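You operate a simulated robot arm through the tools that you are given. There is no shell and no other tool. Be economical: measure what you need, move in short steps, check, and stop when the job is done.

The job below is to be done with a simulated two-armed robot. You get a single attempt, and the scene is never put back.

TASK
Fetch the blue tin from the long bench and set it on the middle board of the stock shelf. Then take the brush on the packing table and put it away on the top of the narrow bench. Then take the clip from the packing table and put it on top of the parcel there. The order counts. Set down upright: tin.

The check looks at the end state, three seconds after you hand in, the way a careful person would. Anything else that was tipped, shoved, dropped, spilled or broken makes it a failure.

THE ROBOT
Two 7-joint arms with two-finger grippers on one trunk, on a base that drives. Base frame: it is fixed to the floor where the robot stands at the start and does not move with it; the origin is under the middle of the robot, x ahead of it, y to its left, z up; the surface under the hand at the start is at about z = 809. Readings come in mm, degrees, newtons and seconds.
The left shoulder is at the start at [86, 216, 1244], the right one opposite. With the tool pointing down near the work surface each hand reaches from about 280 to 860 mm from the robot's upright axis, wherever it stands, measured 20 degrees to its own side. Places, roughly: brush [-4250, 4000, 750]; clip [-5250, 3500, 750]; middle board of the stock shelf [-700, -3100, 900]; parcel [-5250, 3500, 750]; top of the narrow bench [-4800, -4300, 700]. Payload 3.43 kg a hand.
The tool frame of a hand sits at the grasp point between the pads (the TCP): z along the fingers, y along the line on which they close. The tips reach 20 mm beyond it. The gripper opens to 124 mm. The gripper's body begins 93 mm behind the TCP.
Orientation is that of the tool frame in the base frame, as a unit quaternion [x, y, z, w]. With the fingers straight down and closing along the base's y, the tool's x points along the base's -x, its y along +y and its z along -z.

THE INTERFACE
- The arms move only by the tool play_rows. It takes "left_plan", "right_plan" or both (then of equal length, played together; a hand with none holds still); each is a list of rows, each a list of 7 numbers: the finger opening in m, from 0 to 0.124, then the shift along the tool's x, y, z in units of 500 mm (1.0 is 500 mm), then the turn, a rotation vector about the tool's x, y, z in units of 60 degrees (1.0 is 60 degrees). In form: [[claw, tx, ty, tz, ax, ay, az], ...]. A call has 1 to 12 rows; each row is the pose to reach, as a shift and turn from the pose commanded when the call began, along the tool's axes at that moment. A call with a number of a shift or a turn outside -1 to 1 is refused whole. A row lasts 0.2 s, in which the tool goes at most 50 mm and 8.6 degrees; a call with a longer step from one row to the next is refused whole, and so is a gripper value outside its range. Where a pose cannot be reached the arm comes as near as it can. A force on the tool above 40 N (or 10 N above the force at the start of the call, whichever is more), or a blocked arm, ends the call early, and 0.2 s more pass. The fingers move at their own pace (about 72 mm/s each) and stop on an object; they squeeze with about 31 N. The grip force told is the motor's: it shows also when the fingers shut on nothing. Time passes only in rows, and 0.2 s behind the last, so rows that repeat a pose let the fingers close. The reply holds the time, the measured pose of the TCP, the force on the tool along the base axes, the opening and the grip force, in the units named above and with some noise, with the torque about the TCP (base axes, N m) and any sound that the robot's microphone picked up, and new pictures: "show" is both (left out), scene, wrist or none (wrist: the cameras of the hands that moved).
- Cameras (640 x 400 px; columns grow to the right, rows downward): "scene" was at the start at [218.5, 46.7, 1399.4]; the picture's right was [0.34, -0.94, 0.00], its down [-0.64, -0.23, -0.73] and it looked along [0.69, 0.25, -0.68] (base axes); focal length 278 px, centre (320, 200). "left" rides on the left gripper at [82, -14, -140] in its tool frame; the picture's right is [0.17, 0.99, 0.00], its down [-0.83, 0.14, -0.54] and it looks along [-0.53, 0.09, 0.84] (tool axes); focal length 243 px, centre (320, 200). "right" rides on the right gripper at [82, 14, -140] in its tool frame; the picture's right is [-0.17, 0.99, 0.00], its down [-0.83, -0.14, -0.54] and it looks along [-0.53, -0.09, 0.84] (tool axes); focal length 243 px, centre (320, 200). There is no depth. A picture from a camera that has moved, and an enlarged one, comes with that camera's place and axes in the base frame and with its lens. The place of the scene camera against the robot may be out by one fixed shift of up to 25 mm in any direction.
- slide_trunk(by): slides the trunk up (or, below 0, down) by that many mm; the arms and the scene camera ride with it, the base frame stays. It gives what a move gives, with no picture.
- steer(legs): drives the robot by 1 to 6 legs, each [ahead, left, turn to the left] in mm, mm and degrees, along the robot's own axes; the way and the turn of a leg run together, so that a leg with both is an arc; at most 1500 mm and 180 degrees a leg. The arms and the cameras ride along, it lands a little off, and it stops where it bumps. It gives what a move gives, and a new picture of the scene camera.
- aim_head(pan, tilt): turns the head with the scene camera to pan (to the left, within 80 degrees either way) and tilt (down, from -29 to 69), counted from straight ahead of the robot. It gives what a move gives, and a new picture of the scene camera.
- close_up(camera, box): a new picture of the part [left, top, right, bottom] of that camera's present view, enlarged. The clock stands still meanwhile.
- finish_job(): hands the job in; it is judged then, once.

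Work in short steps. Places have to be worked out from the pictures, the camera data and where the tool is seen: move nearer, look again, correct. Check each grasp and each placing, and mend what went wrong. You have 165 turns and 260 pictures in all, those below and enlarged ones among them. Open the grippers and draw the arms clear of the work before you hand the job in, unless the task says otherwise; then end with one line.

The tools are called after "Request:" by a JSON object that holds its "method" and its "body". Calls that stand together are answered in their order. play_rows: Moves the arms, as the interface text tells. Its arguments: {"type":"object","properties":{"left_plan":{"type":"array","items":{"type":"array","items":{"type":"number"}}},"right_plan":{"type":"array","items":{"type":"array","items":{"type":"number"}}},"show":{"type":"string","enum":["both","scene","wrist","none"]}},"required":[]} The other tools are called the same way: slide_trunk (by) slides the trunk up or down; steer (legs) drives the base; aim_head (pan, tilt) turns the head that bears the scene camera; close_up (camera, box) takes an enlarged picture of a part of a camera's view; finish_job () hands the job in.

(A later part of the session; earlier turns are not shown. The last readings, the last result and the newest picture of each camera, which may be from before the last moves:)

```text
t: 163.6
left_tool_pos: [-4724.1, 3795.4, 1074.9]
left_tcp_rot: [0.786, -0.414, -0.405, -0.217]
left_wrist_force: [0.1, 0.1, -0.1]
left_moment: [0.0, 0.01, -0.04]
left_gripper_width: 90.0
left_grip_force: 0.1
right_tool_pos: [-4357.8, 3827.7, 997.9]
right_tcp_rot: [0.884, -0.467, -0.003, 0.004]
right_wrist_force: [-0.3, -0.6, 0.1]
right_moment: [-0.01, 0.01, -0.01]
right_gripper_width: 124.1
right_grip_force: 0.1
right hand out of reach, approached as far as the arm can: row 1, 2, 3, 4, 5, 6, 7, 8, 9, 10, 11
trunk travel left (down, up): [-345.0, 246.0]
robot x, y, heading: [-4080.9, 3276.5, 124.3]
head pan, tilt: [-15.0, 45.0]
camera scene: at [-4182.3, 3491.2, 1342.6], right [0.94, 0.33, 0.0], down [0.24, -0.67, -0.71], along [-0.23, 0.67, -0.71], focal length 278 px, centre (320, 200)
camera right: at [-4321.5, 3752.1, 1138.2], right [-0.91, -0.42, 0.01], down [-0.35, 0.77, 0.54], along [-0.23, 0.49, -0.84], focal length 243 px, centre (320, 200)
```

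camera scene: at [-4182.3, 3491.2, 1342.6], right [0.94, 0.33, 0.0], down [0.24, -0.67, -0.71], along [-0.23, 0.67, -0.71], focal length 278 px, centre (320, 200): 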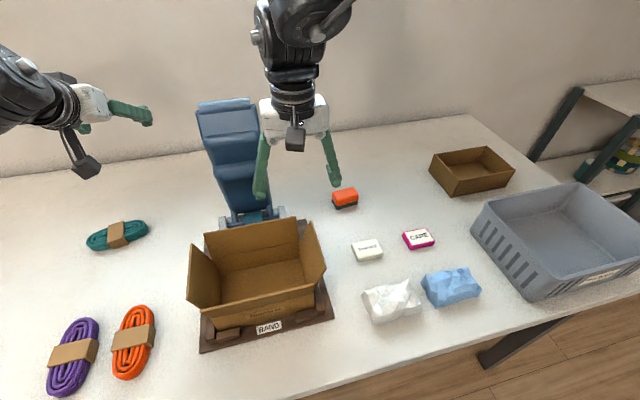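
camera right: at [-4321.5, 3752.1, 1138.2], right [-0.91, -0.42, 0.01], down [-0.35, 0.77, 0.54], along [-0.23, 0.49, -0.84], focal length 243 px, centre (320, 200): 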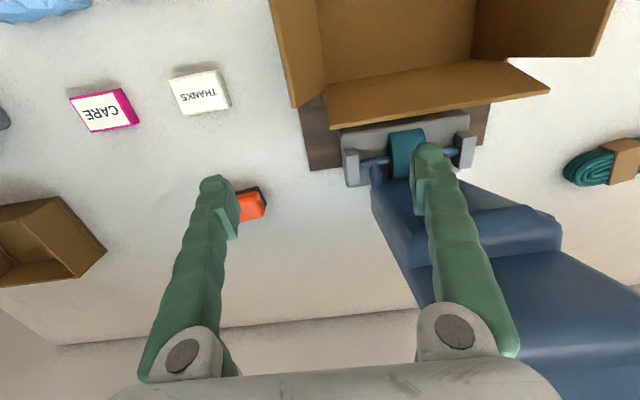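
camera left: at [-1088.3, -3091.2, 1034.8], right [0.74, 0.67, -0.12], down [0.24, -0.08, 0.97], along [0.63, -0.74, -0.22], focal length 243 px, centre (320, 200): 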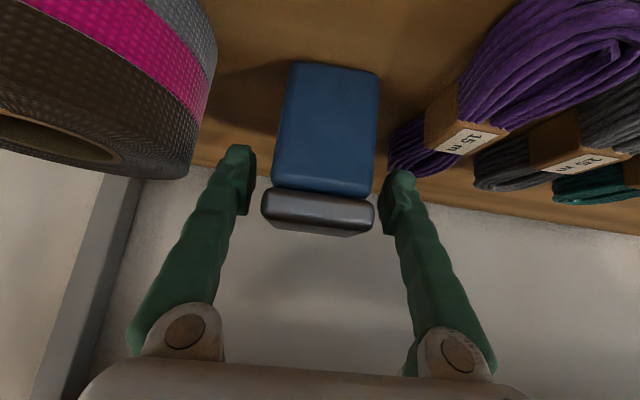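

The right arm can't reach that far to its side and got drawn left, close to the tall blue lever (top z≈1140). No contact now; I back the base straight out 250 mm at this height (tips ~40 mm above the carton).

Request:
{"method": "steer", "body": {"legs": [[-350, 0, 0]]}}

Request:
{"method": "aim_head", "body": {"pan": 0, "tilt": 45}}

```text
t: 166.2
left_tool_pos: [-4527.5, 3513.5, 1074.6]
left_tcp_rot: [0.785, -0.416, -0.405, -0.218]
left_wrist_force: [0.4, 0.3, 0.4]
left_moment: [0.01, 0.04, -0.04]
left_gripper_width: 89.9
left_grip_force: 0.0
right_tool_pos: [-4160.4, 3542.5, 997.6]
right_tcp_rot: [0.884, -0.468, -0.003, 0.005]
right_wrist_force: [0.7, -0.1, -0.2]
right_moment: [0.02, 0.01, 0.01]
right_gripper_width: 124.2
right_grip_force: 0.0
trunk travel left (down, up): [-345.0, 246.0]
robot x, y, heading: [-3884.1, 2990.1, 124.4]
head pan, tilt: [-15.0, 45.0]
camera scene: at [-3985.5, 3206.5, 1342.5], right [0.94, 0.33, 0.0], down [0.23, -0.67, -0.71], along [-0.23, 0.67, -0.71], focal length 278 px, centre (320, 200)
```

scene: 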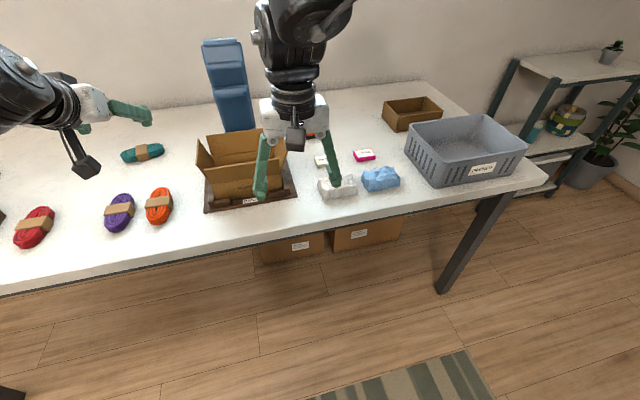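

```text
t: 167.0
left_tool_pos: [-4526.4, 3512.7, 1076.9]
left_tcp_rot: [0.785, -0.416, -0.404, -0.218]
left_wrist_force: [-0.3, -0.5, 0.2]
left_moment: [0.01, -0.01, 0.01]
left_gripper_width: 89.8
left_grip_force: 0.0
right_tool_pos: [-4161.1, 3542.2, 998.2]
right_tcp_rot: [0.884, -0.468, -0.004, 0.005]
right_wrist_force: [0.0, 0.2, 1.0]
right_moment: [0.05, 0.01, -0.01]
right_gripper_width: 124.1
right_grip_force: 0.0
trunk travel left (down, up): [-345.0, 246.0]
robot x, y, heading: [-3882.6, 2990.5, 124.3]
head pan, tilt: [0.0, 45.0]
camera scene: at [-4004.0, 3196.5, 1342.6], right [0.83, 0.56, 0.0], down [0.4, -0.58, -0.71], along [-0.4, 0.58, -0.71], focal length 278 px, centre (320, 200)
```

scene: 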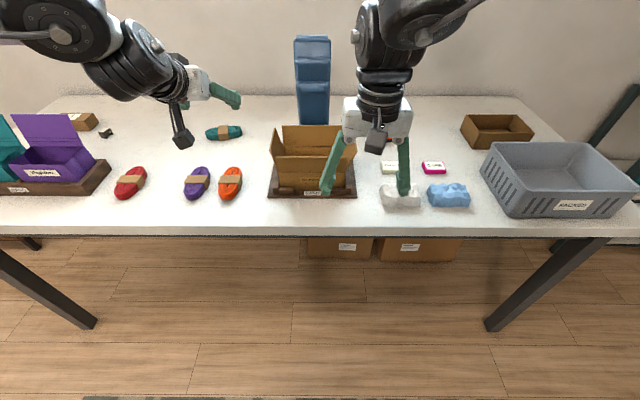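

Tray looks unmoved. I'll use the left arm instead (it has the better posture): first turn its fingers straight down and pull it in a little, here over free space.

Request:
{"method": "play_rows", "body": {"left_plan": [[0.09, 0.021, 0.0175, -0.03, 0, 0.114, 0], [0.09, 0.042, 0.035, -0.059, 0, 0.2275, 0], [0.09, 0.063, 0.0525, -0.089, 0, 0.341, 0], [0.09, 0.084, 0.07, -0.118, 0, 0.455, 0], [0.09, 0.105, 0.0875, -0.148, 0, 0.569, 0], [0.09, 0.126, 0.105, -0.178, 0, 0.6825, 0], [0.09, 0.147, 0.1225, -0.207, 0, 0.796, 0], [0.09, 0.168, 0.14, -0.237, 0, 0.91, 0], [0.09, 0.168, 0.14, -0.237, 0, 0.91, 0]], "show": "scene"}}

```text
t: 169.0
left_tool_pos: [-4502.2, 3316.8, 1058.9]
left_tcp_rot: [0.884, -0.468, 0.0, -0.006]
left_wrist_force: [-1.4, 0.4, 0.1]
left_moment: [0.01, 0.01, 0.02]
left_gripper_width: 90.0
left_grip_force: 0.0
left hand out of reach, approached as far as the arm can: row 6, 7, 8, 9
right_tool_pos: [-4159.9, 3542.4, 996.5]
right_tcp_rot: [0.884, -0.467, -0.004, 0.005]
right_wrist_force: [0.5, -0.3, 1.0]
right_moment: [0.04, -0.03, -0.05]
right_gripper_width: 123.6
right_grip_force: 0.1
trunk travel left (down, up): [-345.0, 246.0]
robot x, y, heading: [-3879.4, 2986.9, 124.3]
head pan, tilt: [0.0, 45.0]
camera scene: at [-4004.1, 3196.8, 1342.6], right [0.83, 0.56, 0.0], down [0.4, -0.58, -0.71], along [-0.4, 0.58, -0.71], focal length 278 px, centre (320, 200)
```

scene: 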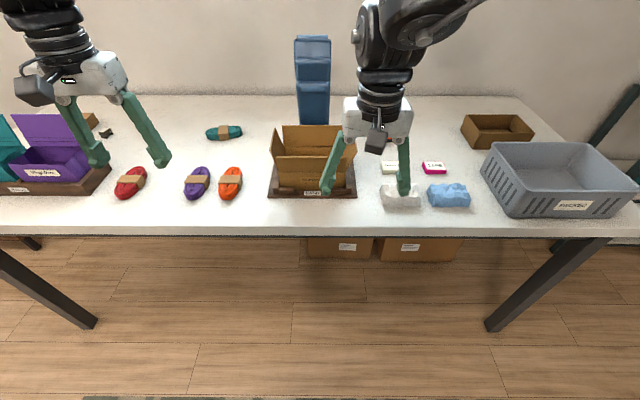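

Left hand is now vertical (623 ahead, 328 left). Shift the base 500 right and 250 ahead so the brush falls in front of the left arm, then look.

Request:
{"method": "steer", "body": {"legs": [[0, -500, 0], [250, 0, 0]]}}

```text
t: 177.9
left_tool_pos: [-4227.7, 3803.5, 1060.5]
left_tcp_rot: [0.883, -0.469, -0.001, -0.005]
left_wrist_force: [-0.8, 0.0, -0.5]
left_moment: [0.01, 0.03, -0.01]
left_gripper_width: 90.1
left_grip_force: 0.0
right_tool_pos: [-3886.9, 4028.0, 998.0]
right_tcp_rot: [0.884, -0.468, -0.004, 0.005]
right_wrist_force: [-0.2, -0.3, 0.7]
right_moment: [0.02, -0.02, 0.04]
right_gripper_width: 124.0
right_grip_force: 0.0
trunk travel left (down, up): [-345.0, 246.0]
robot x, y, heading: [-3610.3, 3477.3, 124.5]
head pan, tilt: [0.0, 45.0]
camera scene: at [-3730.2, 3683.4, 1342.7], right [0.83, 0.56, 0.0], down [0.4, -0.58, -0.71], along [-0.4, 0.58, -0.71], focal length 278 px, centre (320, 200)
```

scene: 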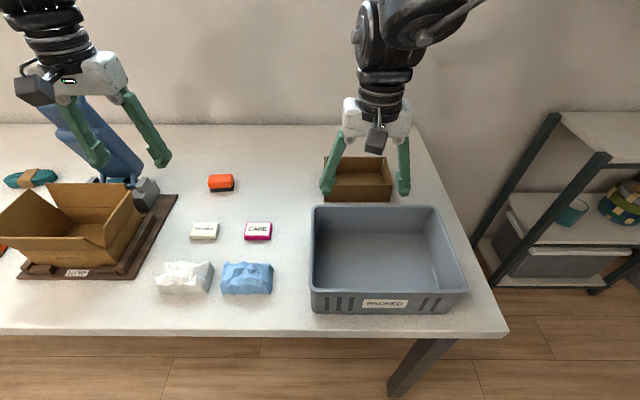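

Brush is now ~883 ahead, ~250–290 left. Drive 95 ahead and use the left wrist camera.

Request:
{"method": "steer", "body": {"legs": [[95, 0, 0]]}}

Request:
{"method": "close_up", "body": {"camera": "left", "box": [0, 0, 640, 400]}}

```text
t: 179.1
left_tool_pos: [-4280.6, 3881.9, 1060.4]
left_tcp_rot: [0.884, -0.468, -0.001, -0.005]
left_wrist_force: [-0.6, 0.1, -0.5]
left_moment: [0.01, -0.03, -0.02]
left_gripper_width: 90.1
left_grip_force: 0.1
right_tool_pos: [-3938.4, 4106.9, 997.9]
right_tcp_rot: [0.884, -0.468, -0.003, 0.005]
right_wrist_force: [-0.3, 0.1, -0.2]
right_moment: [-0.01, 0.01, -0.01]
right_gripper_width: 124.1
right_grip_force: 0.1
trunk travel left (down, up): [-345.0, 246.0]
robot x, y, heading: [-3660.5, 3553.9, 124.7]
head pan, tilt: [0.0, 45.0]
camera scene: at [-3782.9, 3760.5, 1342.8], right [0.83, 0.56, 0.0], down [0.4, -0.58, -0.71], along [-0.4, 0.58, -0.71], focal length 278 px, centre (320, 200)
```

scene: 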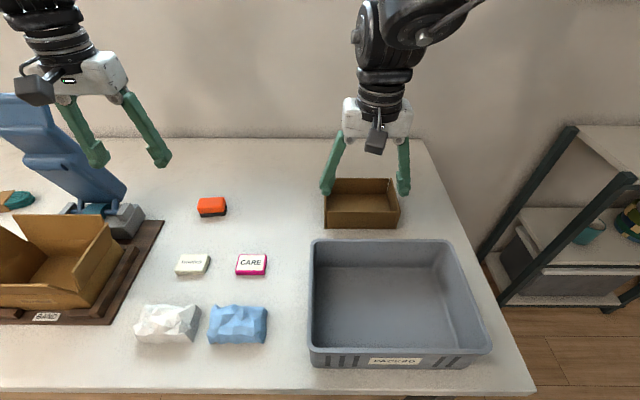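

```text
1.00 times, centred on (320, 200) of left (not enlarged: the box is as wide or as high as the picture)
camera zoom: at [-4222.8, 3818.4, 1201.1], right [-0.72, -0.69, -0.01], down [-0.58, 0.6, 0.54], along [-0.37, 0.4, -0.84], focal length 243 px, centre (320, 200)
```

zoom: 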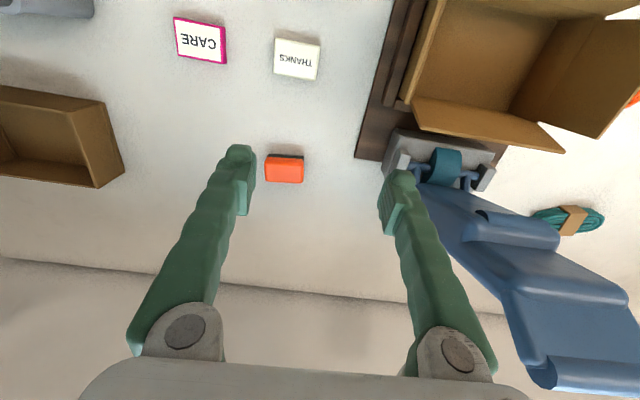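

Wrist view puts the brush at ≈ (−4312, 4018), turned ~9° from the hand. Move the left hand over it at z≈900 with that yaw, fingers open 110 mm.

Request:
{"method": "play_rows", "body": {"left_plan": [[0.11, -0.043, -0.0165, 0.0533, 0, 0, -0.025], [0.11, -0.086, -0.033, 0.1067, 0, 0, -0.05], [0.11, -0.129, -0.0495, 0.16, 0, 0, -0.075], [0.11, -0.172, -0.066, 0.2133, 0, 0, -0.1], [0.11, -0.215, -0.0825, 0.2667, 0, 0, -0.125], [0.11, -0.258, -0.099, 0.32, 0, 0, -0.15], [0.11, -0.258, -0.099, 0.32, 0, 0, -0.15]], "show": "both"}}

```text
t: 180.7
left_tool_pos: [-4323.3, 3916.4, 903.3]
left_tcp_rot: [0.918, -0.397, -0.001, -0.006]
left_wrist_force: [-0.3, 0.6, 0.2]
left_moment: [-0.02, -0.01, 0.01]
left_gripper_width: 110.0
left_grip_force: 0.2
left hand out of reach, approached as far as the arm can: row 1, 2, 3, 4, 5, 6, 7
right_tool_pos: [-3939.8, 4105.9, 997.2]
right_tcp_rot: [0.884, -0.467, -0.004, 0.004]
right_wrist_force: [0.0, 0.0, -0.3]
right_moment: [0.0, -0.02, -0.01]
right_gripper_width: 123.7
right_grip_force: 0.1
trunk travel left (down, up): [-345.0, 246.0]
robot x, y, heading: [-3665.5, 3555.8, 124.4]
head pan, tilt: [0.0, 45.0]
camera scene: at [-3783.7, 3761.0, 1342.6], right [0.83, 0.56, 0.0], down [0.4, -0.58, -0.71], along [-0.4, 0.58, -0.71], focal length 278 px, centre (320, 200)
camera left: at [-4256.7, 3864.3, 1043.3], right [-0.61, -0.79, -0.01], down [-0.67, 0.51, 0.54], along [-0.43, 0.34, -0.84], focal length 243 px, centre (320, 200)
```

scene: 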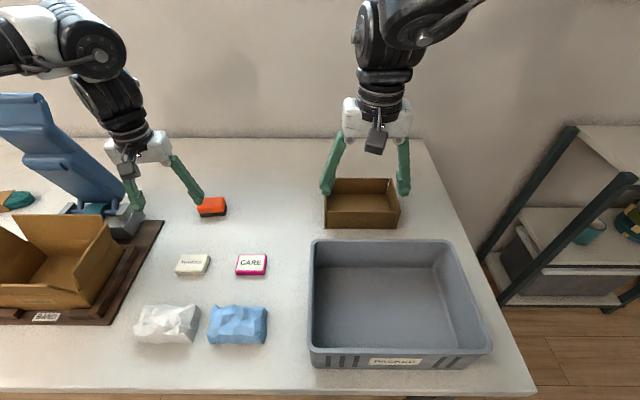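
left: 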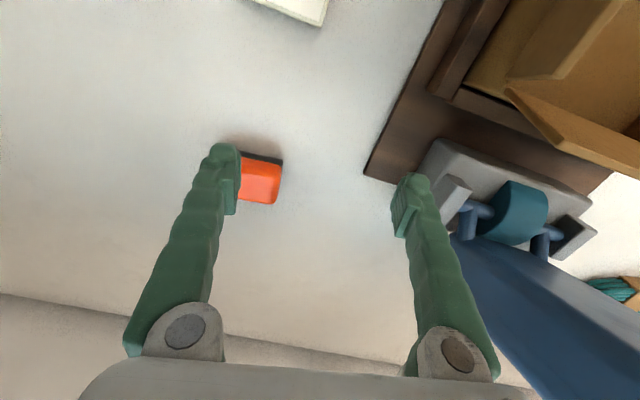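

The reach limit is from the wrist bend when the hand is high relative to the shoulder. Raise the trunk 80 mm, then go forward and lower.

Request:
{"method": "slide_trunk", "body": {"by": 80}}

```text
t: 181.9
left_tool_pos: [-4325.3, 3916.8, 995.8]
left_tcp_rot: [0.917, -0.399, -0.011, -0.015]
left_wrist_force: [0.3, 0.3, -0.2]
left_moment: [-0.04, 0.0, 0.0]
left_gripper_width: 109.8
left_grip_force: 0.1
right_tool_pos: [-3941.2, 4105.9, 1102.4]
right_tcp_rot: [0.882, -0.47, -0.027, -0.007]
right_wrist_force: [-0.1, -0.3, 0.6]
right_moment: [-0.04, 0.01, 0.02]
right_gripper_width: 124.0
right_grip_force: 0.1
trunk travel left (down, up): [-425.0, 166.0]
robot x, y, heading: [-3659.9, 3553.7, 124.7]
head pan, tilt: [0.0, 45.0]
```

Request:
{"method": "play_rows", "body": {"left_plan": [[0.11, 0, 0, 0.07, 0, 0.01, 0], [0.11, 0, 0, 0.14, 0, 0.02, 0], [0.11, 0, 0, 0.21, 0, 0.03, 0], [0.11, 0, 0, 0.272, 0, 0.035, 0], [0.11, -0.043, -0.042, 0.272, 0, 0.035, 0], [0.11, -0.087, -0.085, 0.272, 0, 0.035, 0], [0.11, -0.13, -0.127, 0.272, 0, 0.035, 0], [0.11, -0.13, -0.127, 0.272, 0, 0.035, 0]], "show": "both"}}

```text
t: 183.7
left_tool_pos: [-4323.0, 3907.8, 873.5]
left_tcp_rot: [0.917, -0.398, 0.005, -0.008]
left_wrist_force: [-0.2, 0.7, -0.8]
left_moment: [-0.01, 0.0, -0.01]
left_gripper_width: 110.0
left_grip_force: 0.0
left hand out of reach, approached as far as the arm can: row 2, 3, 4, 5, 6, 7, 8
right_tool_pos: [-3941.6, 4105.5, 1102.0]
right_tcp_rot: [0.882, -0.47, -0.027, -0.006]
right_wrist_force: [-0.1, 1.0, 1.1]
right_moment: [0.0, 0.02, -0.01]
right_gripper_width: 124.1
right_grip_force: 0.0
trunk travel left (down, up): [-425.0, 166.0]
robot x, y, heading: [-3667.3, 3554.1, 124.6]
head pan, tilt: [0.0, 45.0]
camera scene: at [-3772.4, 3744.7, 1422.5], right [0.83, 0.56, 0.0], down [0.4, -0.58, -0.71], along [-0.4, 0.58, -0.71], focal length 278 px, centre (320, 200)
camera left: at [-4258.1, 3854.9, 1014.4], right [-0.61, -0.79, -0.02], down [-0.68, 0.51, 0.53], along [-0.42, 0.34, -0.84], focal length 243 px, centre (320, 200)
```

scene: 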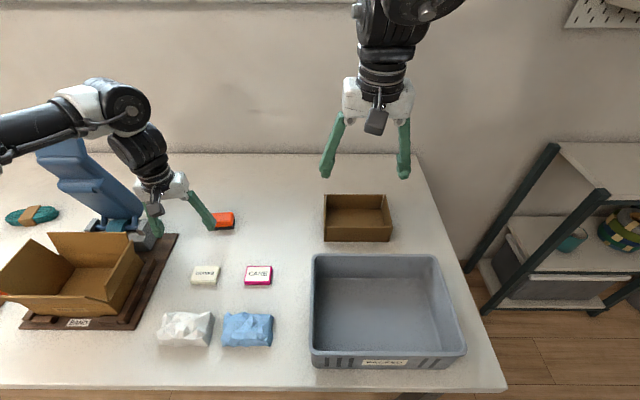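
left: 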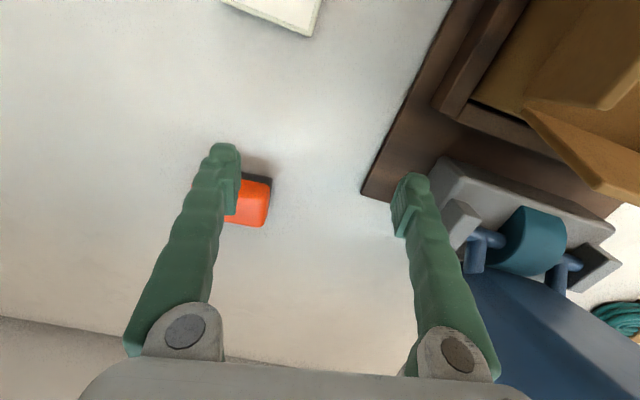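

Tool-down reach is limited by wrist bend, as pitching helped earlier. I pitch the hand to 55° and go to a pre-grasp 90 mm short of the brush (≈ −4314, 4020).

Request:
{"method": "play_rows", "body": {"left_plan": [[0.11, 0, 0, -0.03, 0, -0.117, 0], [0.11, -0.01, -0.03, -0.03, 0, -0.233, 0], [0.11, -0.02, -0.07, -0.02, 0, -0.35, 0], [0.11, -0.03, -0.11, 0, 0, -0.467, 0], [0.11, -0.04, -0.14, 0.02, 0, -0.583, 0], [0.11, -0.048, -0.168, 0.034, 0, -0.583, 0], [0.11, -0.048, -0.168, 0.034, 0, -0.583, 0]], "show": "both"}}

```text
t: 185.3
left_tool_pos: [-4277.7, 3984.3, 857.7]
left_tcp_rot: [0.876, -0.378, -0.271, -0.127]
left_wrist_force: [-0.5, 0.3, 0.6]
left_moment: [-0.01, 0.0, 0.0]
left_gripper_width: 109.8
left_grip_force: 0.0
right_tool_pos: [-3940.7, 4105.8, 1104.3]
right_tcp_rot: [0.882, -0.469, -0.028, -0.006]
right_wrist_force: [-0.5, -0.6, 0.0]
right_moment: [0.01, 0.0, -0.01]
right_gripper_width: 123.7
right_grip_force: 0.1
trunk travel left (down, up): [-425.0, 166.0]
robot x, y, heading: [-3665.8, 3554.0, 124.5]
head pan, tilt: [0.0, 45.0]
camera scene: at [-3772.4, 3744.5, 1422.5], right [0.83, 0.56, 0.0], down [0.4, -0.58, -0.71], along [-0.4, 0.58, -0.71], focal length 278 px, centre (320, 200)
camera left: at [-4166.9, 3883.9, 926.5], right [-0.63, -0.77, -0.11], down [-0.37, 0.17, 0.91], along [-0.69, 0.61, -0.39], focal length 243 px, centre (320, 200)
```

scene: 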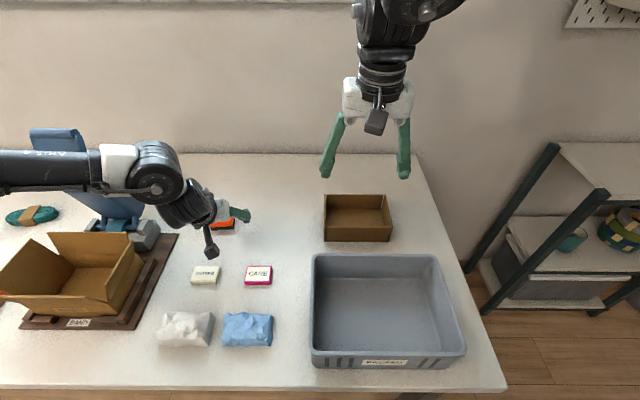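
left: 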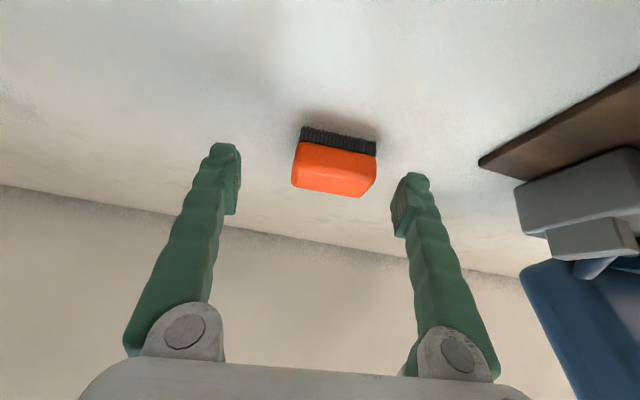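

Grasp geometry looks good, but the left forearm would come within ~20 mm of the tall blue lever, so I won't risk it. I back out and will use the right arm (pitched), whose elbow stays on the free side.

Request:
{"method": "steer", "body": {"legs": [[-350, 0, 0]]}}

Request:
{"method": "slide_trunk", "body": {"by": 60}}

```text
t: 188.0
left_tool_pos: [-4080.6, 3697.4, 857.8]
left_tcp_rot: [0.876, -0.378, -0.27, -0.126]
left_wrist_force: [-0.6, -0.8, 0.1]
left_moment: [-0.01, -0.03, 0.02]
left_gripper_width: 110.0
left_grip_force: 0.0
right_tool_pos: [-3743.9, 3819.1, 1102.8]
right_tcp_rot: [0.882, -0.47, -0.027, -0.007]
right_wrist_force: [0.5, -0.9, -0.2]
right_moment: [-0.01, 0.01, 0.04]
right_gripper_width: 124.1
right_grip_force: 0.1
trunk travel left (down, up): [-425.0, 166.0]
robot x, y, heading: [-3464.5, 3269.1, 124.4]
head pan, tilt: [0.0, 45.0]
camera scene: at [-3576.6, 3458.6, 1422.3], right [0.83, 0.56, 0.0], down [0.4, -0.58, -0.71], along [-0.4, 0.58, -0.71], focal length 278 px, centre (320, 200)
```

scene: 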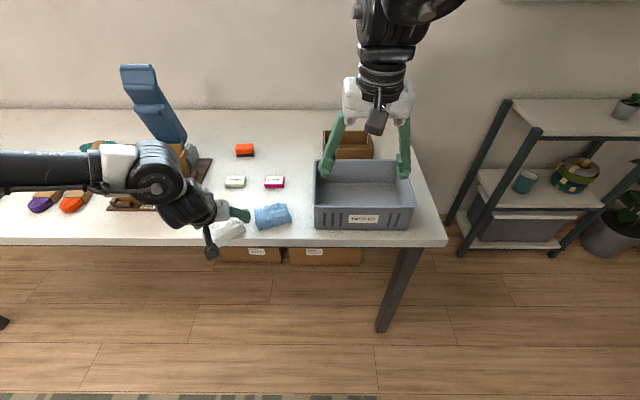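

```text
t: 189.0
left_tool_pos: [-4085.6, 3700.2, 930.7]
left_tcp_rot: [0.874, -0.376, -0.278, -0.132]
left_wrist_force: [-0.1, -0.1, -0.5]
left_moment: [0.0, 0.01, -0.01]
left_gripper_width: 109.8
left_grip_force: 0.1
right_tool_pos: [-3742.9, 3818.1, 1197.5]
right_tcp_rot: [0.88, -0.471, -0.056, -0.02]
right_wrist_force: [-0.1, -0.2, 0.0]
right_moment: [-0.01, -0.02, 0.02]
right_gripper_width: 124.0
right_grip_force: 0.1
trunk travel left (down, up): [-485.0, 106.0]
robot x, y, heading: [-3466.8, 3267.5, 124.3]
head pan, tilt: [0.0, 45.0]
```

Back 100 mm more and shift left 500 mm to a stand-off in front of the brush for the right arm.

Request:
{"method": "steer", "body": {"legs": [[-100, 0, 0], [0, 503, 0]]}}

```text
t: 197.1
left_tool_pos: [-4445.2, 3333.1, 932.0]
left_tcp_rot: [0.874, -0.376, -0.28, -0.132]
left_wrist_force: [-0.7, 0.3, 0.1]
left_moment: [-0.01, 0.01, 0.0]
left_gripper_width: 110.1
left_grip_force: 0.1
right_tool_pos: [-4104.8, 3449.5, 1199.9]
right_tcp_rot: [0.881, -0.469, -0.056, -0.021]
right_wrist_force: [-0.7, 0.4, -0.4]
right_moment: [-0.01, 0.0, 0.0]
right_gripper_width: 123.9
right_grip_force: 0.0
trunk travel left (down, up): [-485.0, 106.0]
robot x, y, heading: [-3824.5, 2898.8, 124.3]
head pan, tilt: [0.0, 45.0]
camera scene: at [-3922.6, 3072.3, 1489.1], right [0.82, 0.57, 0.0], down [0.4, -0.58, -0.71], along [-0.4, 0.58, -0.71], focal length 278 px, centre (320, 200)
```

scene: 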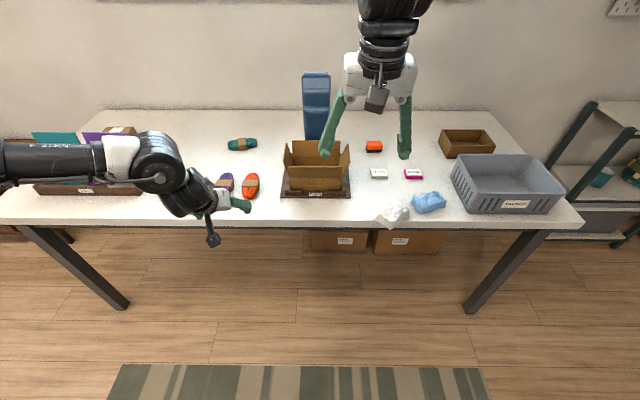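

The white crumple looks shifted; zoom to check.

Request:
{"method": "close_up", "body": {"camera": "scene", "box": [340, 120, 480, 240]}}

```text
3.33 times, centred on (410, 180) of scene
camera zoom: at [-3922.6, 3072.3, 1489.1], right [0.82, 0.57, 0.0], down [0.4, -0.58, -0.71], along [-0.4, 0.58, -0.71], focal length 928 px, centre (20, 267)
```

zoom: 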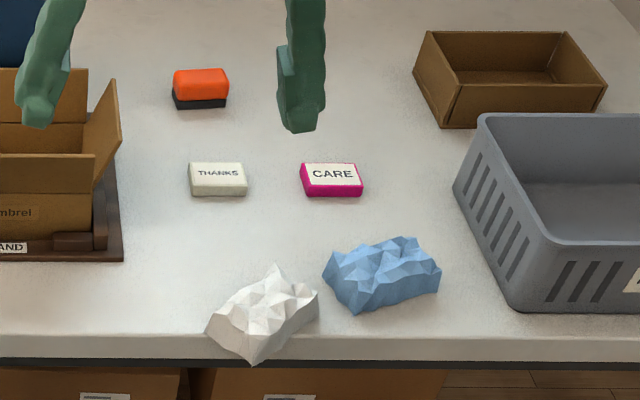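

My retreat dragged the white crumpled paper to the table edge and nudged the blue one. I must put them back (original ≈ (−4140, 3812) and (−4025, 3890), long sides parallel to the table edge). First set the right arm to a pitched pose, here in free space before the table.

Request:
{"method": "slide_trunk", "body": {"by": -60}}

Request:
{"method": "play_rows", "body": {"right_plan": [[0.124, -0.01, -0.027, 0.05, 0, -0.052, 0], [0.124, -0.019, -0.053, 0.1, 0, -0.104, 0], [0.124, -0.029, -0.08, 0.151, 0, -0.157, 0], [0.124, -0.038, -0.107, 0.202, 0, -0.209, 0], [0.124, -0.048, -0.133, 0.252, 0, -0.261, 0], [0.124, -0.057, -0.16, 0.303, 0, -0.313, 0], [0.124, -0.067, -0.187, 0.353, 0, -0.366, 0], [0.124, -0.076, -0.213, 0.404, 0, -0.418, 0], [0.124, -0.086, -0.24, 0.454, 0, -0.47, 0], [0.124, -0.086, -0.24, 0.454, 0, -0.47, 0]], "show": "scene"}}

```text
t: 198.1
left_tool_pos: [-4445.1, 3331.8, 874.0]
left_tcp_rot: [0.874, -0.375, -0.279, -0.132]
left_wrist_force: [0.1, 0.4, -0.2]
left_moment: [-0.01, 0.06, 0.01]
left_gripper_width: 110.2
left_grip_force: 0.1
right_tool_pos: [-4104.0, 3450.5, 1117.1]
right_tcp_rot: [0.881, -0.471, -0.039, -0.012]
right_wrist_force: [-0.8, -0.2, -0.2]
right_moment: [-0.04, -0.03, -0.02]
right_gripper_width: 124.2
right_grip_force: 0.1
trunk travel left (down, up): [-425.0, 166.0]
robot x, y, heading: [-3825.1, 2900.9, 124.6]
head pan, tilt: [0.0, 45.0]
```

```text
t: 200.2
left_tool_pos: [-4445.5, 3331.9, 872.3]
left_tcp_rot: [0.874, -0.375, -0.279, -0.134]
left_wrist_force: [0.0, 0.2, 0.3]
left_moment: [-0.01, 0.0, 0.0]
left_gripper_width: 109.9
left_grip_force: 0.1
right_tool_pos: [-4054.8, 3518.0, 901.8]
right_tcp_rot: [0.844, -0.457, -0.251, -0.128]
right_wrist_force: [-0.5, 0.3, -0.4]
right_moment: [-0.02, 0.0, -0.02]
right_gripper_width: 124.0
right_grip_force: 0.1
right hand out of reach, approached as far as the arm can: row 3, 4, 5, 6, 7, 8, 9, 10
trunk travel left (down, up): [-425.0, 166.0]
robot x, y, heading: [-3824.4, 2900.0, 124.6]
head pan, tilt: [0.0, 45.0]
camera scene: at [-3935.8, 3090.5, 1422.5], right [0.82, 0.57, 0.0], down [0.4, -0.58, -0.71], along [-0.4, 0.58, -0.71], focal length 278 px, centre (320, 200)
```

scene: 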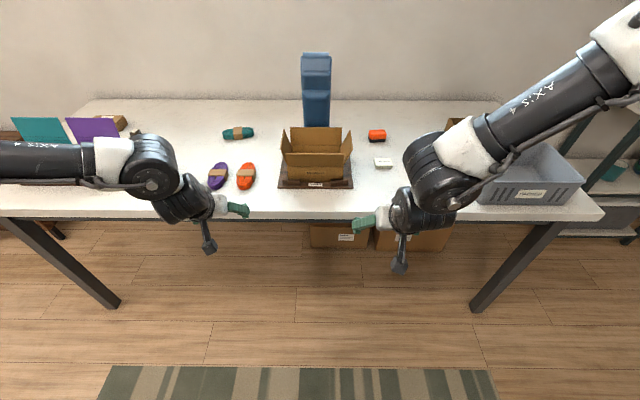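

Right hand is at pitch 57°. Drive so it hovers near the white paper and view from its wrist camera.

Request:
{"method": "steer", "body": {"legs": [[90, -105, 0]]}}

Request:
{"method": "close_up", "body": {"camera": "right", "box": [0, 0, 640, 400]}}

```text
t: 202.3
left_tool_pos: [-4410.6, 3466.0, 872.0]
left_tcp_rot: [0.873, -0.375, -0.28, -0.134]
left_wrist_force: [-0.8, -0.1, 0.8]
left_moment: [0.0, 0.03, 0.02]
left_gripper_width: 109.9
left_grip_force: 0.0
right_tool_pos: [-4019.3, 3651.8, 902.9]
right_tcp_rot: [0.844, -0.456, -0.252, -0.129]
right_wrist_force: [0.6, -0.5, 1.1]
right_moment: [0.0, -0.01, 0.0]
right_gripper_width: 123.9
right_grip_force: 0.0
trunk travel left (down, up): [-425.0, 166.0]
robot x, y, heading: [-3788.7, 3036.9, 124.6]
head pan, tilt: [0.0, 45.0]
camera scene: at [-3901.3, 3224.5, 1422.5], right [0.82, 0.57, 0.0], down [0.4, -0.58, -0.71], along [-0.4, 0.58, -0.71], focal length 278 px, centre (320, 200)
```

scene: 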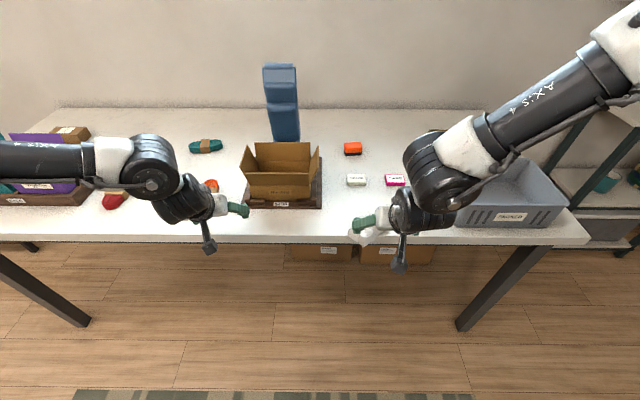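

```text
1.00 times, centred on (320, 200) of right (not enlarged: the box is as wide or as high as the picture)
camera zoom: at [-3951.4, 3524.0, 975.8], right [-0.9, -0.43, 0.1], down [-0.1, 0.42, 0.9], along [-0.43, 0.8, -0.42], focal length 243 px, centre (320, 200)
```

zoom: 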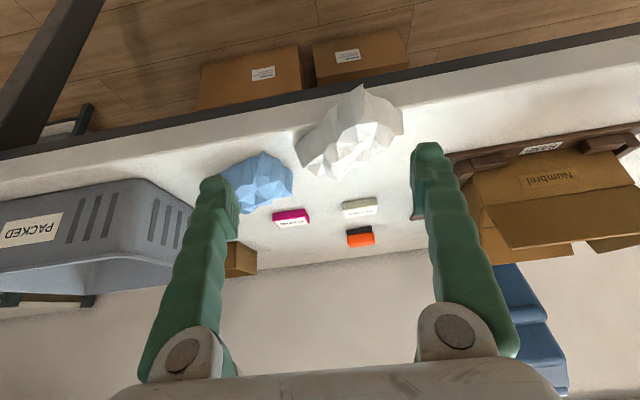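

Analysis: the tabletop is actually ≈803 mm, so fingers brushed the papers. I'll push the white paper back (~97 mm ahead, 12 left) with two fingertips, which also squares it. First raise the left hand out of the way.

Request:
{"method": "play_rows", "body": {"left_plan": [[0.11, -0.044, 0, -0.061, 0, 0, 0], [0.11, -0.088, 0, -0.121, 0, 0, 0], [0.11, -0.132, 0, -0.182, 0, 0, 0], [0.11, -0.176, 0, -0.243, 0, 0, 0], [0.11, -0.176, 0, -0.243, 0, 0, 0]], "right_plan": [[0.08, 0, 0, 0, 0, 0, 0], [0.08, 0, 0, 0, 0, 0, 0], [0.08, 0, 0, 0, 0, 0, 0], [0.08, 0, 0, 0, 0, 0, 0], [0.08, 0, 0, 0, 0, 0, 0]], "show": "none"}}

Request:
{"method": "steer", "body": {"legs": [[-50, 31, 0]]}}

Request:
{"method": "close_up", "body": {"camera": "right", "box": [0, 0, 640, 400]}}

```text
t: 203.5
left_tool_pos: [-4413.8, 3462.7, 1022.0]
left_tcp_rot: [0.874, -0.375, -0.278, -0.132]
left_wrist_force: [0.5, 0.0, 0.3]
left_moment: [0.0, -0.01, 0.01]
left_gripper_width: 109.8
left_grip_force: 0.1
right_tool_pos: [-4020.9, 3651.8, 902.0]
right_tcp_rot: [0.843, -0.457, -0.252, -0.128]
right_wrist_force: [-0.3, 0.2, 0.7]
right_moment: [0.02, 0.01, -0.01]
right_gripper_width: 80.1
right_grip_force: 0.2
trunk travel left (down, up): [-425.0, 166.0]
robot x, y, heading: [-3791.7, 3036.0, 124.5]
head pan, tilt: [0.0, 45.0]
```

```text
t: 204.6
left_tool_pos: [-4409.7, 3405.3, 1021.3]
left_tcp_rot: [0.874, -0.376, -0.278, -0.132]
left_wrist_force: [0.7, -1.4, 0.6]
left_moment: [-0.02, -0.01, -0.06]
left_gripper_width: 110.2
left_grip_force: 0.2
right_tool_pos: [-4017.4, 3595.0, 901.3]
right_tcp_rot: [0.843, -0.457, -0.252, -0.129]
right_wrist_force: [0.1, 1.0, 0.5]
right_moment: [0.0, 0.0, 0.02]
right_gripper_width: 80.0
right_grip_force: 0.1
trunk travel left (down, up): [-425.0, 166.0]
robot x, y, heading: [-3783.7, 2977.7, 124.4]
head pan, tilt: [0.0, 45.0]
camera scene: at [-3898.7, 3167.8, 1422.3], right [0.82, 0.57, 0.0], down [0.4, -0.58, -0.71], along [-0.4, 0.58, -0.71], focal length 278 px, centre (320, 200)
```

scene: 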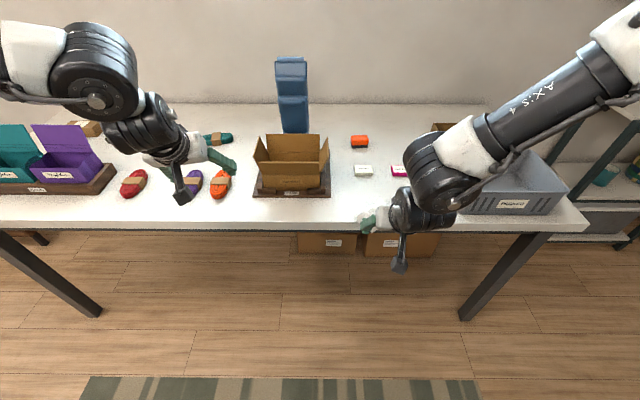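

```text
1.00 times, centred on (320, 200) of right (not enlarged: the box is as wide or as high as the picture)
camera zoom: at [-3948.6, 3467.1, 975.3], right [-0.9, -0.42, 0.1], down [-0.1, 0.42, 0.9], along [-0.43, 0.8, -0.42], focal length 243 px, centre (320, 200)
```

zoom: 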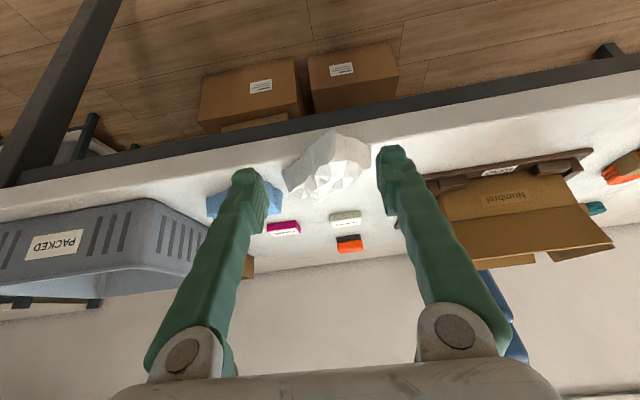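

Fingers are centred on the white paper, ~100 mm short of it. Lower 58 mm and push ahead by driving 110 mm, then check.

Request:
{"method": "slide_trunk", "body": {"by": -58}}

Request:
{"method": "steer", "body": {"legs": [[110, 8, 0]]}}

Request:
{"method": "close_up", "body": {"camera": "right", "box": [0, 0, 640, 400]}}

```text
t: 205.6
left_tool_pos: [-4409.5, 3406.4, 964.4]
left_tcp_rot: [0.874, -0.376, -0.279, -0.134]
left_wrist_force: [-0.8, -0.2, 0.6]
left_moment: [-0.01, -0.03, 0.0]
left_gripper_width: 110.1
left_grip_force: 0.0
right_tool_pos: [-4016.4, 3593.4, 844.4]
right_tcp_rot: [0.843, -0.457, -0.252, -0.129]
right_wrist_force: [0.4, -0.1, 0.6]
right_moment: [0.0, 0.02, 0.04]
right_gripper_width: 80.0
right_grip_force: 0.2
trunk travel left (down, up): [-367.0, 224.0]
robot x, y, heading: [-3789.3, 2979.5, 124.6]
head pan, tilt: [0.0, 45.0]
```

```text
t: 206.9
left_tool_pos: [-4477.4, 3489.6, 965.4]
left_tcp_rot: [0.874, -0.376, -0.278, -0.134]
left_wrist_force: [-1.3, 0.1, 0.1]
left_moment: [-0.02, -0.01, 0.01]
left_gripper_width: 110.0
left_grip_force: 0.1
right_tool_pos: [-4085.5, 3678.8, 844.9]
right_tcp_rot: [0.843, -0.457, -0.252, -0.129]
right_wrist_force: [-0.9, 0.1, -0.1]
right_moment: [0.0, 0.02, 0.0]
right_gripper_width: 79.8
right_grip_force: 0.0
trunk travel left (down, up): [-367.0, 224.0]
robot x, y, heading: [-3855.2, 3066.5, 124.3]
head pan, tilt: [0.0, 45.0]
camera scene: at [-3974.5, 3263.4, 1364.3], right [0.82, 0.57, 0.0], down [0.4, -0.58, -0.71], along [-0.4, 0.58, -0.71], focal length 278 px, centre (320, 200)
```

scene: 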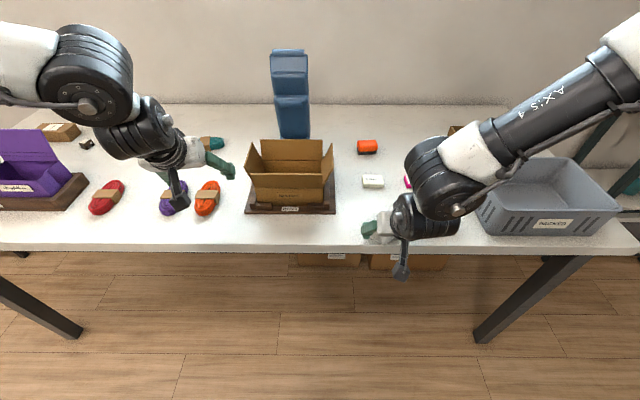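

```text
1.00 times, centred on (320, 200) of right (not enlarged: the box is as wide or as high as the picture)
camera zoom: at [-4016.3, 3551.1, 918.1], right [-0.9, -0.42, 0.1], down [-0.1, 0.42, 0.9], along [-0.43, 0.8, -0.42], focal length 243 px, centre (320, 200)
```

zoom: 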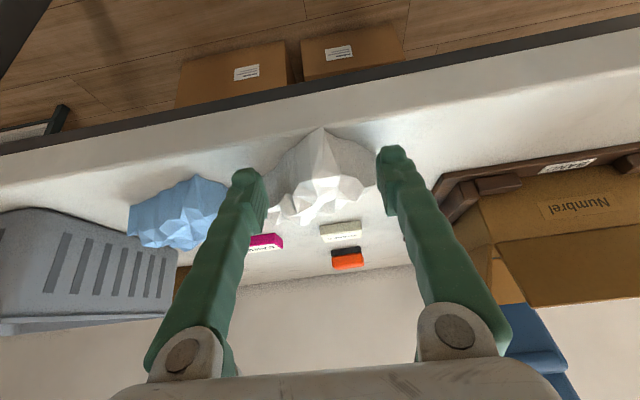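

The paper is actually between the fingers. So I simply grasp it: close gently and look.

Request:
{"method": "play_rows", "body": {"right_plan": [[0.06, 0, 0, 0, 0, 0, 0], [0.04, 0, 0, 0, 0, 0, 0], [0.02, 0, 0, 0, 0, 0, 0], [0.02, 0, 0, 0, 0, 0, 0]], "show": "wrist"}}

```text
t: 207.9
left_tool_pos: [-4478.3, 3491.2, 964.4]
left_tcp_rot: [0.874, -0.376, -0.279, -0.134]
left_wrist_force: [-0.3, -0.9, 0.4]
left_moment: [-0.04, -0.03, 0.01]
left_gripper_width: 110.1
left_grip_force: 0.1
right_tool_pos: [-4083.8, 3678.7, 844.5]
right_tcp_rot: [0.843, -0.457, -0.252, -0.129]
right_wrist_force: [-1.7, 1.0, -0.5]
right_moment: [0.01, 0.02, -0.01]
right_gripper_width: 20.1
right_grip_force: 0.0
trunk travel left (down, up): [-367.0, 224.0]
robot x, y, heading: [-3858.7, 3061.5, 124.4]
head pan, tilt: [0.0, 45.0]
camera right: at [-4016.6, 3551.5, 917.7], right [-0.9, -0.42, 0.1], down [-0.1, 0.42, 0.9], along [-0.43, 0.8, -0.42], focal length 243 px, centre (320, 200)
```

right: 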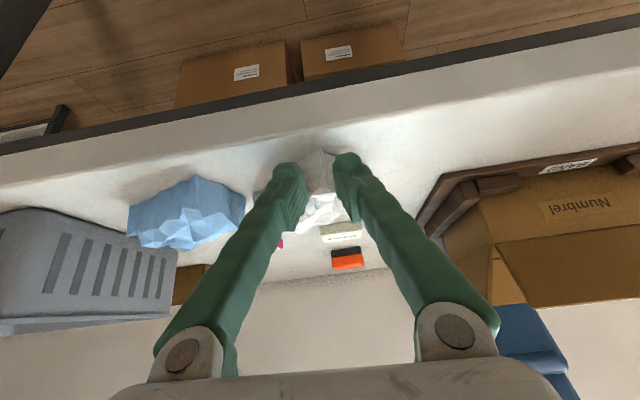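

The fingers passed just above its low near corner (nothing gripped). Open wide, lower 15 mm, advance 42 mm so it is truly between the pads.

Request:
{"method": "play_rows", "body": {"right_plan": [[0.05, 0, 0, 0, 0, 0, 0], [0.08, 0, 0, 0, 0, 0, 0], [0.11, 0, 0, 0, 0, 0, 0], [0.124, 0, 0, 0, 0, 0, 0], [0.124, 0, 0, 0, 0, 0, 0]], "show": "none"}}

Request:
{"method": "slide_trunk", "body": {"by": -15}}

Request:
{"method": "steer", "body": {"legs": [[40, 0, 0]]}}

Request:
{"method": "close_up", "body": {"camera": "right", "box": [0, 0, 640, 400]}}

```text
t: 209.1
left_tool_pos: [-4478.1, 3490.2, 964.2]
left_tcp_rot: [0.874, -0.376, -0.279, -0.134]
left_wrist_force: [0.5, -0.7, -0.2]
left_moment: [-0.01, 0.03, -0.01]
left_gripper_width: 109.8
left_grip_force: 0.0
right_tool_pos: [-4085.8, 3679.6, 843.4]
right_tcp_rot: [0.843, -0.457, -0.253, -0.129]
right_wrist_force: [0.1, -1.1, -0.9]
right_moment: [0.02, -0.02, -0.02]
right_gripper_width: 123.7
right_grip_force: 0.1
trunk travel left (down, up): [-367.0, 224.0]
robot x, y, heading: [-3855.2, 3062.5, 124.5]
head pan, tilt: [0.0, 45.0]
```

```text
t: 209.7
left_tool_pos: [-4477.9, 3490.5, 949.4]
left_tcp_rot: [0.874, -0.376, -0.279, -0.134]
left_wrist_force: [1.0, 0.2, 0.1]
left_moment: [0.02, 0.0, 0.03]
left_gripper_width: 110.1
left_grip_force: 0.0
right_tool_pos: [-4085.6, 3680.6, 828.4]
right_tcp_rot: [0.843, -0.457, -0.253, -0.128]
right_wrist_force: [1.2, 0.5, -0.1]
right_moment: [-0.01, -0.01, 0.02]
right_gripper_width: 124.1
right_grip_force: 0.0
trunk travel left (down, up): [-352.0, 239.0]
robot x, y, heading: [-3855.0, 3060.9, 124.6]
head pan, tilt: [0.0, 45.0]
```

```text
t: 210.7
left_tool_pos: [-4498.6, 3523.9, 949.5]
left_tcp_rot: [0.873, -0.378, -0.279, -0.134]
left_wrist_force: [0.1, -1.2, 0.3]
left_moment: [-0.02, -0.01, -0.01]
left_gripper_width: 109.8
left_grip_force: 0.1
right_tool_pos: [-4107.3, 3710.5, 830.5]
right_tcp_rot: [0.843, -0.457, -0.252, -0.129]
right_wrist_force: [-0.2, 0.7, 0.5]
right_moment: [-0.03, 0.03, 0.0]
right_gripper_width: 124.0
right_grip_force: 0.0
trunk travel left (down, up): [-352.0, 239.0]
robot x, y, heading: [-3878.9, 3092.4, 124.5]
head pan, tilt: [0.0, 45.0]
camera scene: at [-3998.5, 3298.4, 1349.6], right [0.82, 0.57, 0.0], down [0.4, -0.58, -0.71], along [-0.4, 0.58, -0.71], focal length 278 px, centre (320, 200)
```

scene: 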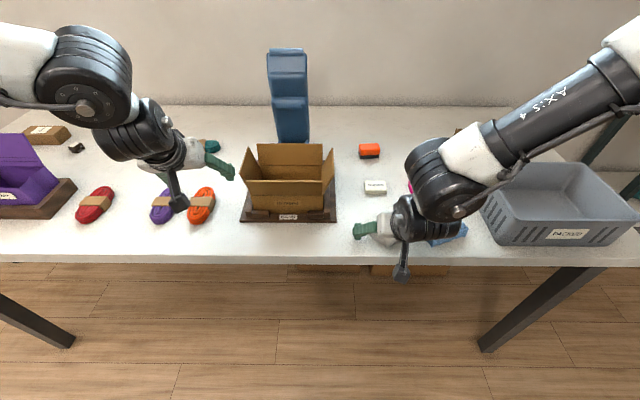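

```text
1.00 times, centred on (320, 200) of right (not enlarged: the box is as wide or as high as the picture)
camera zoom: at [-4038.2, 3583.2, 903.2], right [-0.9, -0.42, 0.1], down [-0.1, 0.42, 0.9], along [-0.43, 0.8, -0.42], focal length 243 px, centre (320, 200)
```

zoom: 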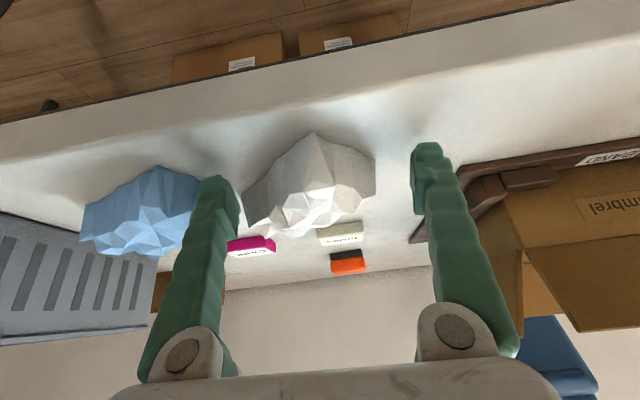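

White paper centre ≈ (−4113, 3733, 812), its axis turned ~25°. Turn the hand ~17° to match, advance 22 mm, and close.

Request:
{"method": "play_rows", "body": {"right_plan": [[0.124, 0, -0.004, 0, -0.05, 0, -0.08], [0.124, 0, -0.008, 0, -0.1, 0, -0.16], [0.124, -0.018, -0.014, 0.012, -0.153, 0, -0.239], [0.124, -0.037, -0.014, 0.024, -0.153, 0, -0.239], [0.1, -0.037, -0.014, 0.024, -0.153, 0, -0.239], [0.08, -0.037, -0.014, 0.024, -0.153, 0, -0.239], [0.05, -0.037, -0.014, 0.024, -0.153, 0, -0.239], [0.03, -0.037, -0.014, 0.024, -0.153, 0, -0.239], [0.03, -0.037, -0.014, 0.024, -0.153, 0, -0.239]], "show": "wrist"}}

```text
t: 212.7
left_tool_pos: [-4499.4, 3523.4, 947.8]
left_tcp_rot: [0.873, -0.377, -0.279, -0.134]
left_wrist_force: [0.2, 0.2, 0.2]
left_moment: [-0.01, -0.02, 0.0]
left_gripper_width: 109.9
left_grip_force: 0.1
right_tool_pos: [-4128.5, 3624.2, 847.3]
right_tcp_rot: [0.893, -0.343, -0.269, -0.11]
right_wrist_force: [0.4, -0.2, 0.0]
right_moment: [0.0, 0.02, 0.0]
right_gripper_width: 29.9
right_grip_force: 0.1
right hand out of reach, approached as far as the arm can: row 1, 2, 3, 4, 5, 6, 7, 8, 9
trunk travel left (down, up): [-352.0, 239.0]
robot x, y, heading: [-3878.3, 3095.4, 124.6]
head pan, tilt: [0.0, 45.0]
camera right: at [-4031.0, 3515.9, 917.8], right [-0.77, -0.64, 0.08], down [-0.2, 0.36, 0.91], along [-0.61, 0.68, -0.4], focal length 243 px, centre (320, 200)
```

right: 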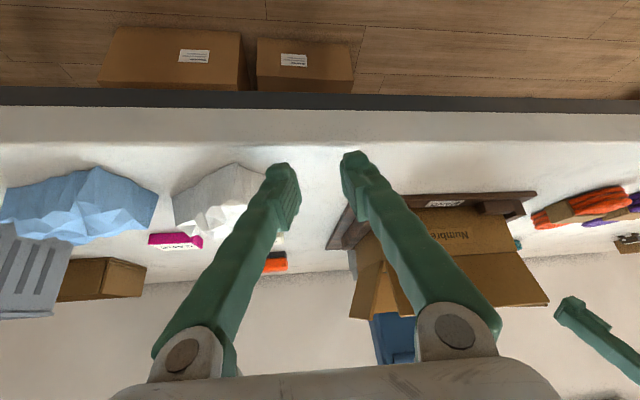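

The right arm can't yaw inward there. The left arm handles yaw outward well, so I'll use it instead. Back off 250 mm and raise the right hand.

Request:
{"method": "steer", "body": {"legs": [[-250, 0, 0]]}}

Request:
{"method": "play_rows", "body": {"right_plan": [[0.05, -0.04, 0, -0.06, 0.03, 0, 0.05], [0.08, -0.08, 0, -0.12, 0.06, 0, 0.1], [0.1, -0.12, 0, -0.18, 0.09, 0, 0.15], [0.124, -0.16, 0, -0.23, 0.12, 0, 0.19], [0.124, -0.19, 0, -0.282, 0.153, 0, 0.239], [0.124, -0.22, 0, -0.34, 0.153, 0, 0.239], [0.124, -0.22, 0, -0.34, 0.153, 0, 0.239]], "show": "scene"}}

```text
t: 214.8
left_tool_pos: [-4359.4, 3317.4, 948.5]
left_tcp_rot: [0.874, -0.376, -0.279, -0.134]
left_wrist_force: [0.3, -0.4, -0.4]
left_moment: [-0.02, -0.01, 0.01]
left_gripper_width: 109.8
left_grip_force: 0.0
right_tool_pos: [-3989.3, 3419.1, 847.0]
right_tcp_rot: [0.893, -0.344, -0.269, -0.111]
right_wrist_force: [-0.3, -0.7, 0.3]
right_moment: [-0.02, 0.0, -0.01]
right_gripper_width: 30.0
right_grip_force: 0.1
trunk travel left (down, up): [-352.0, 239.0]
robot x, y, heading: [-3740.1, 2889.1, 124.5]
head pan, tilt: [0.0, 45.0]
camera scene: at [-3858.2, 3093.8, 1349.3], right [0.82, 0.57, 0.0], down [0.4, -0.58, -0.71], along [-0.4, 0.58, -0.71], focal length 278 px, centre (320, 200)
```

scene: 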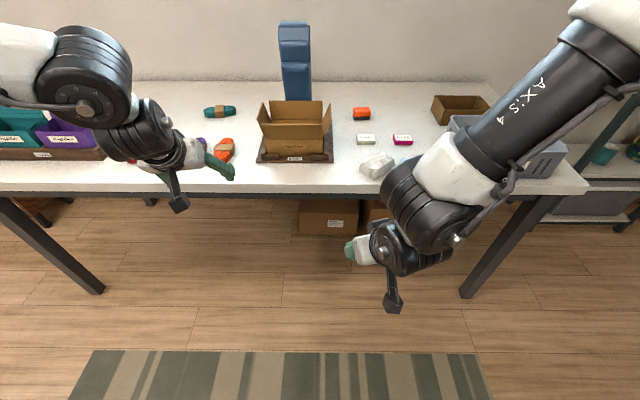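

```text
t: 216.4
left_tool_pos: [-4359.2, 3317.0, 949.3]
left_tcp_rot: [0.874, -0.375, -0.279, -0.134]
left_wrist_force: [-0.4, -0.1, -0.3]
left_moment: [0.0, 0.01, -0.01]
left_gripper_width: 110.1
left_grip_force: 0.0
right_tool_pos: [-3987.5, 3415.2, 1049.8]
right_tcp_rot: [0.831, -0.473, -0.252, -0.148]
right_wrist_force: [-0.5, 0.1, -0.2]
right_moment: [0.06, -0.01, -0.01]
right_gripper_width: 123.9
right_grip_force: 0.1
trunk travel left (down, up): [-352.0, 239.0]
robot x, y, heading: [-3740.1, 2888.4, 124.8]
head pan, tilt: [0.0, 45.0]
camera scene: at [-3858.4, 3093.6, 1349.3], right [0.82, 0.57, 0.0], down [0.4, -0.58, -0.71], along [-0.4, 0.58, -0.71], focal length 278 px, centre (320, 200)
```

scene: 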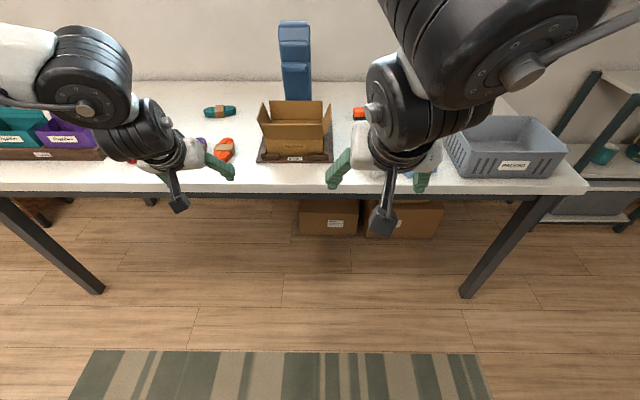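

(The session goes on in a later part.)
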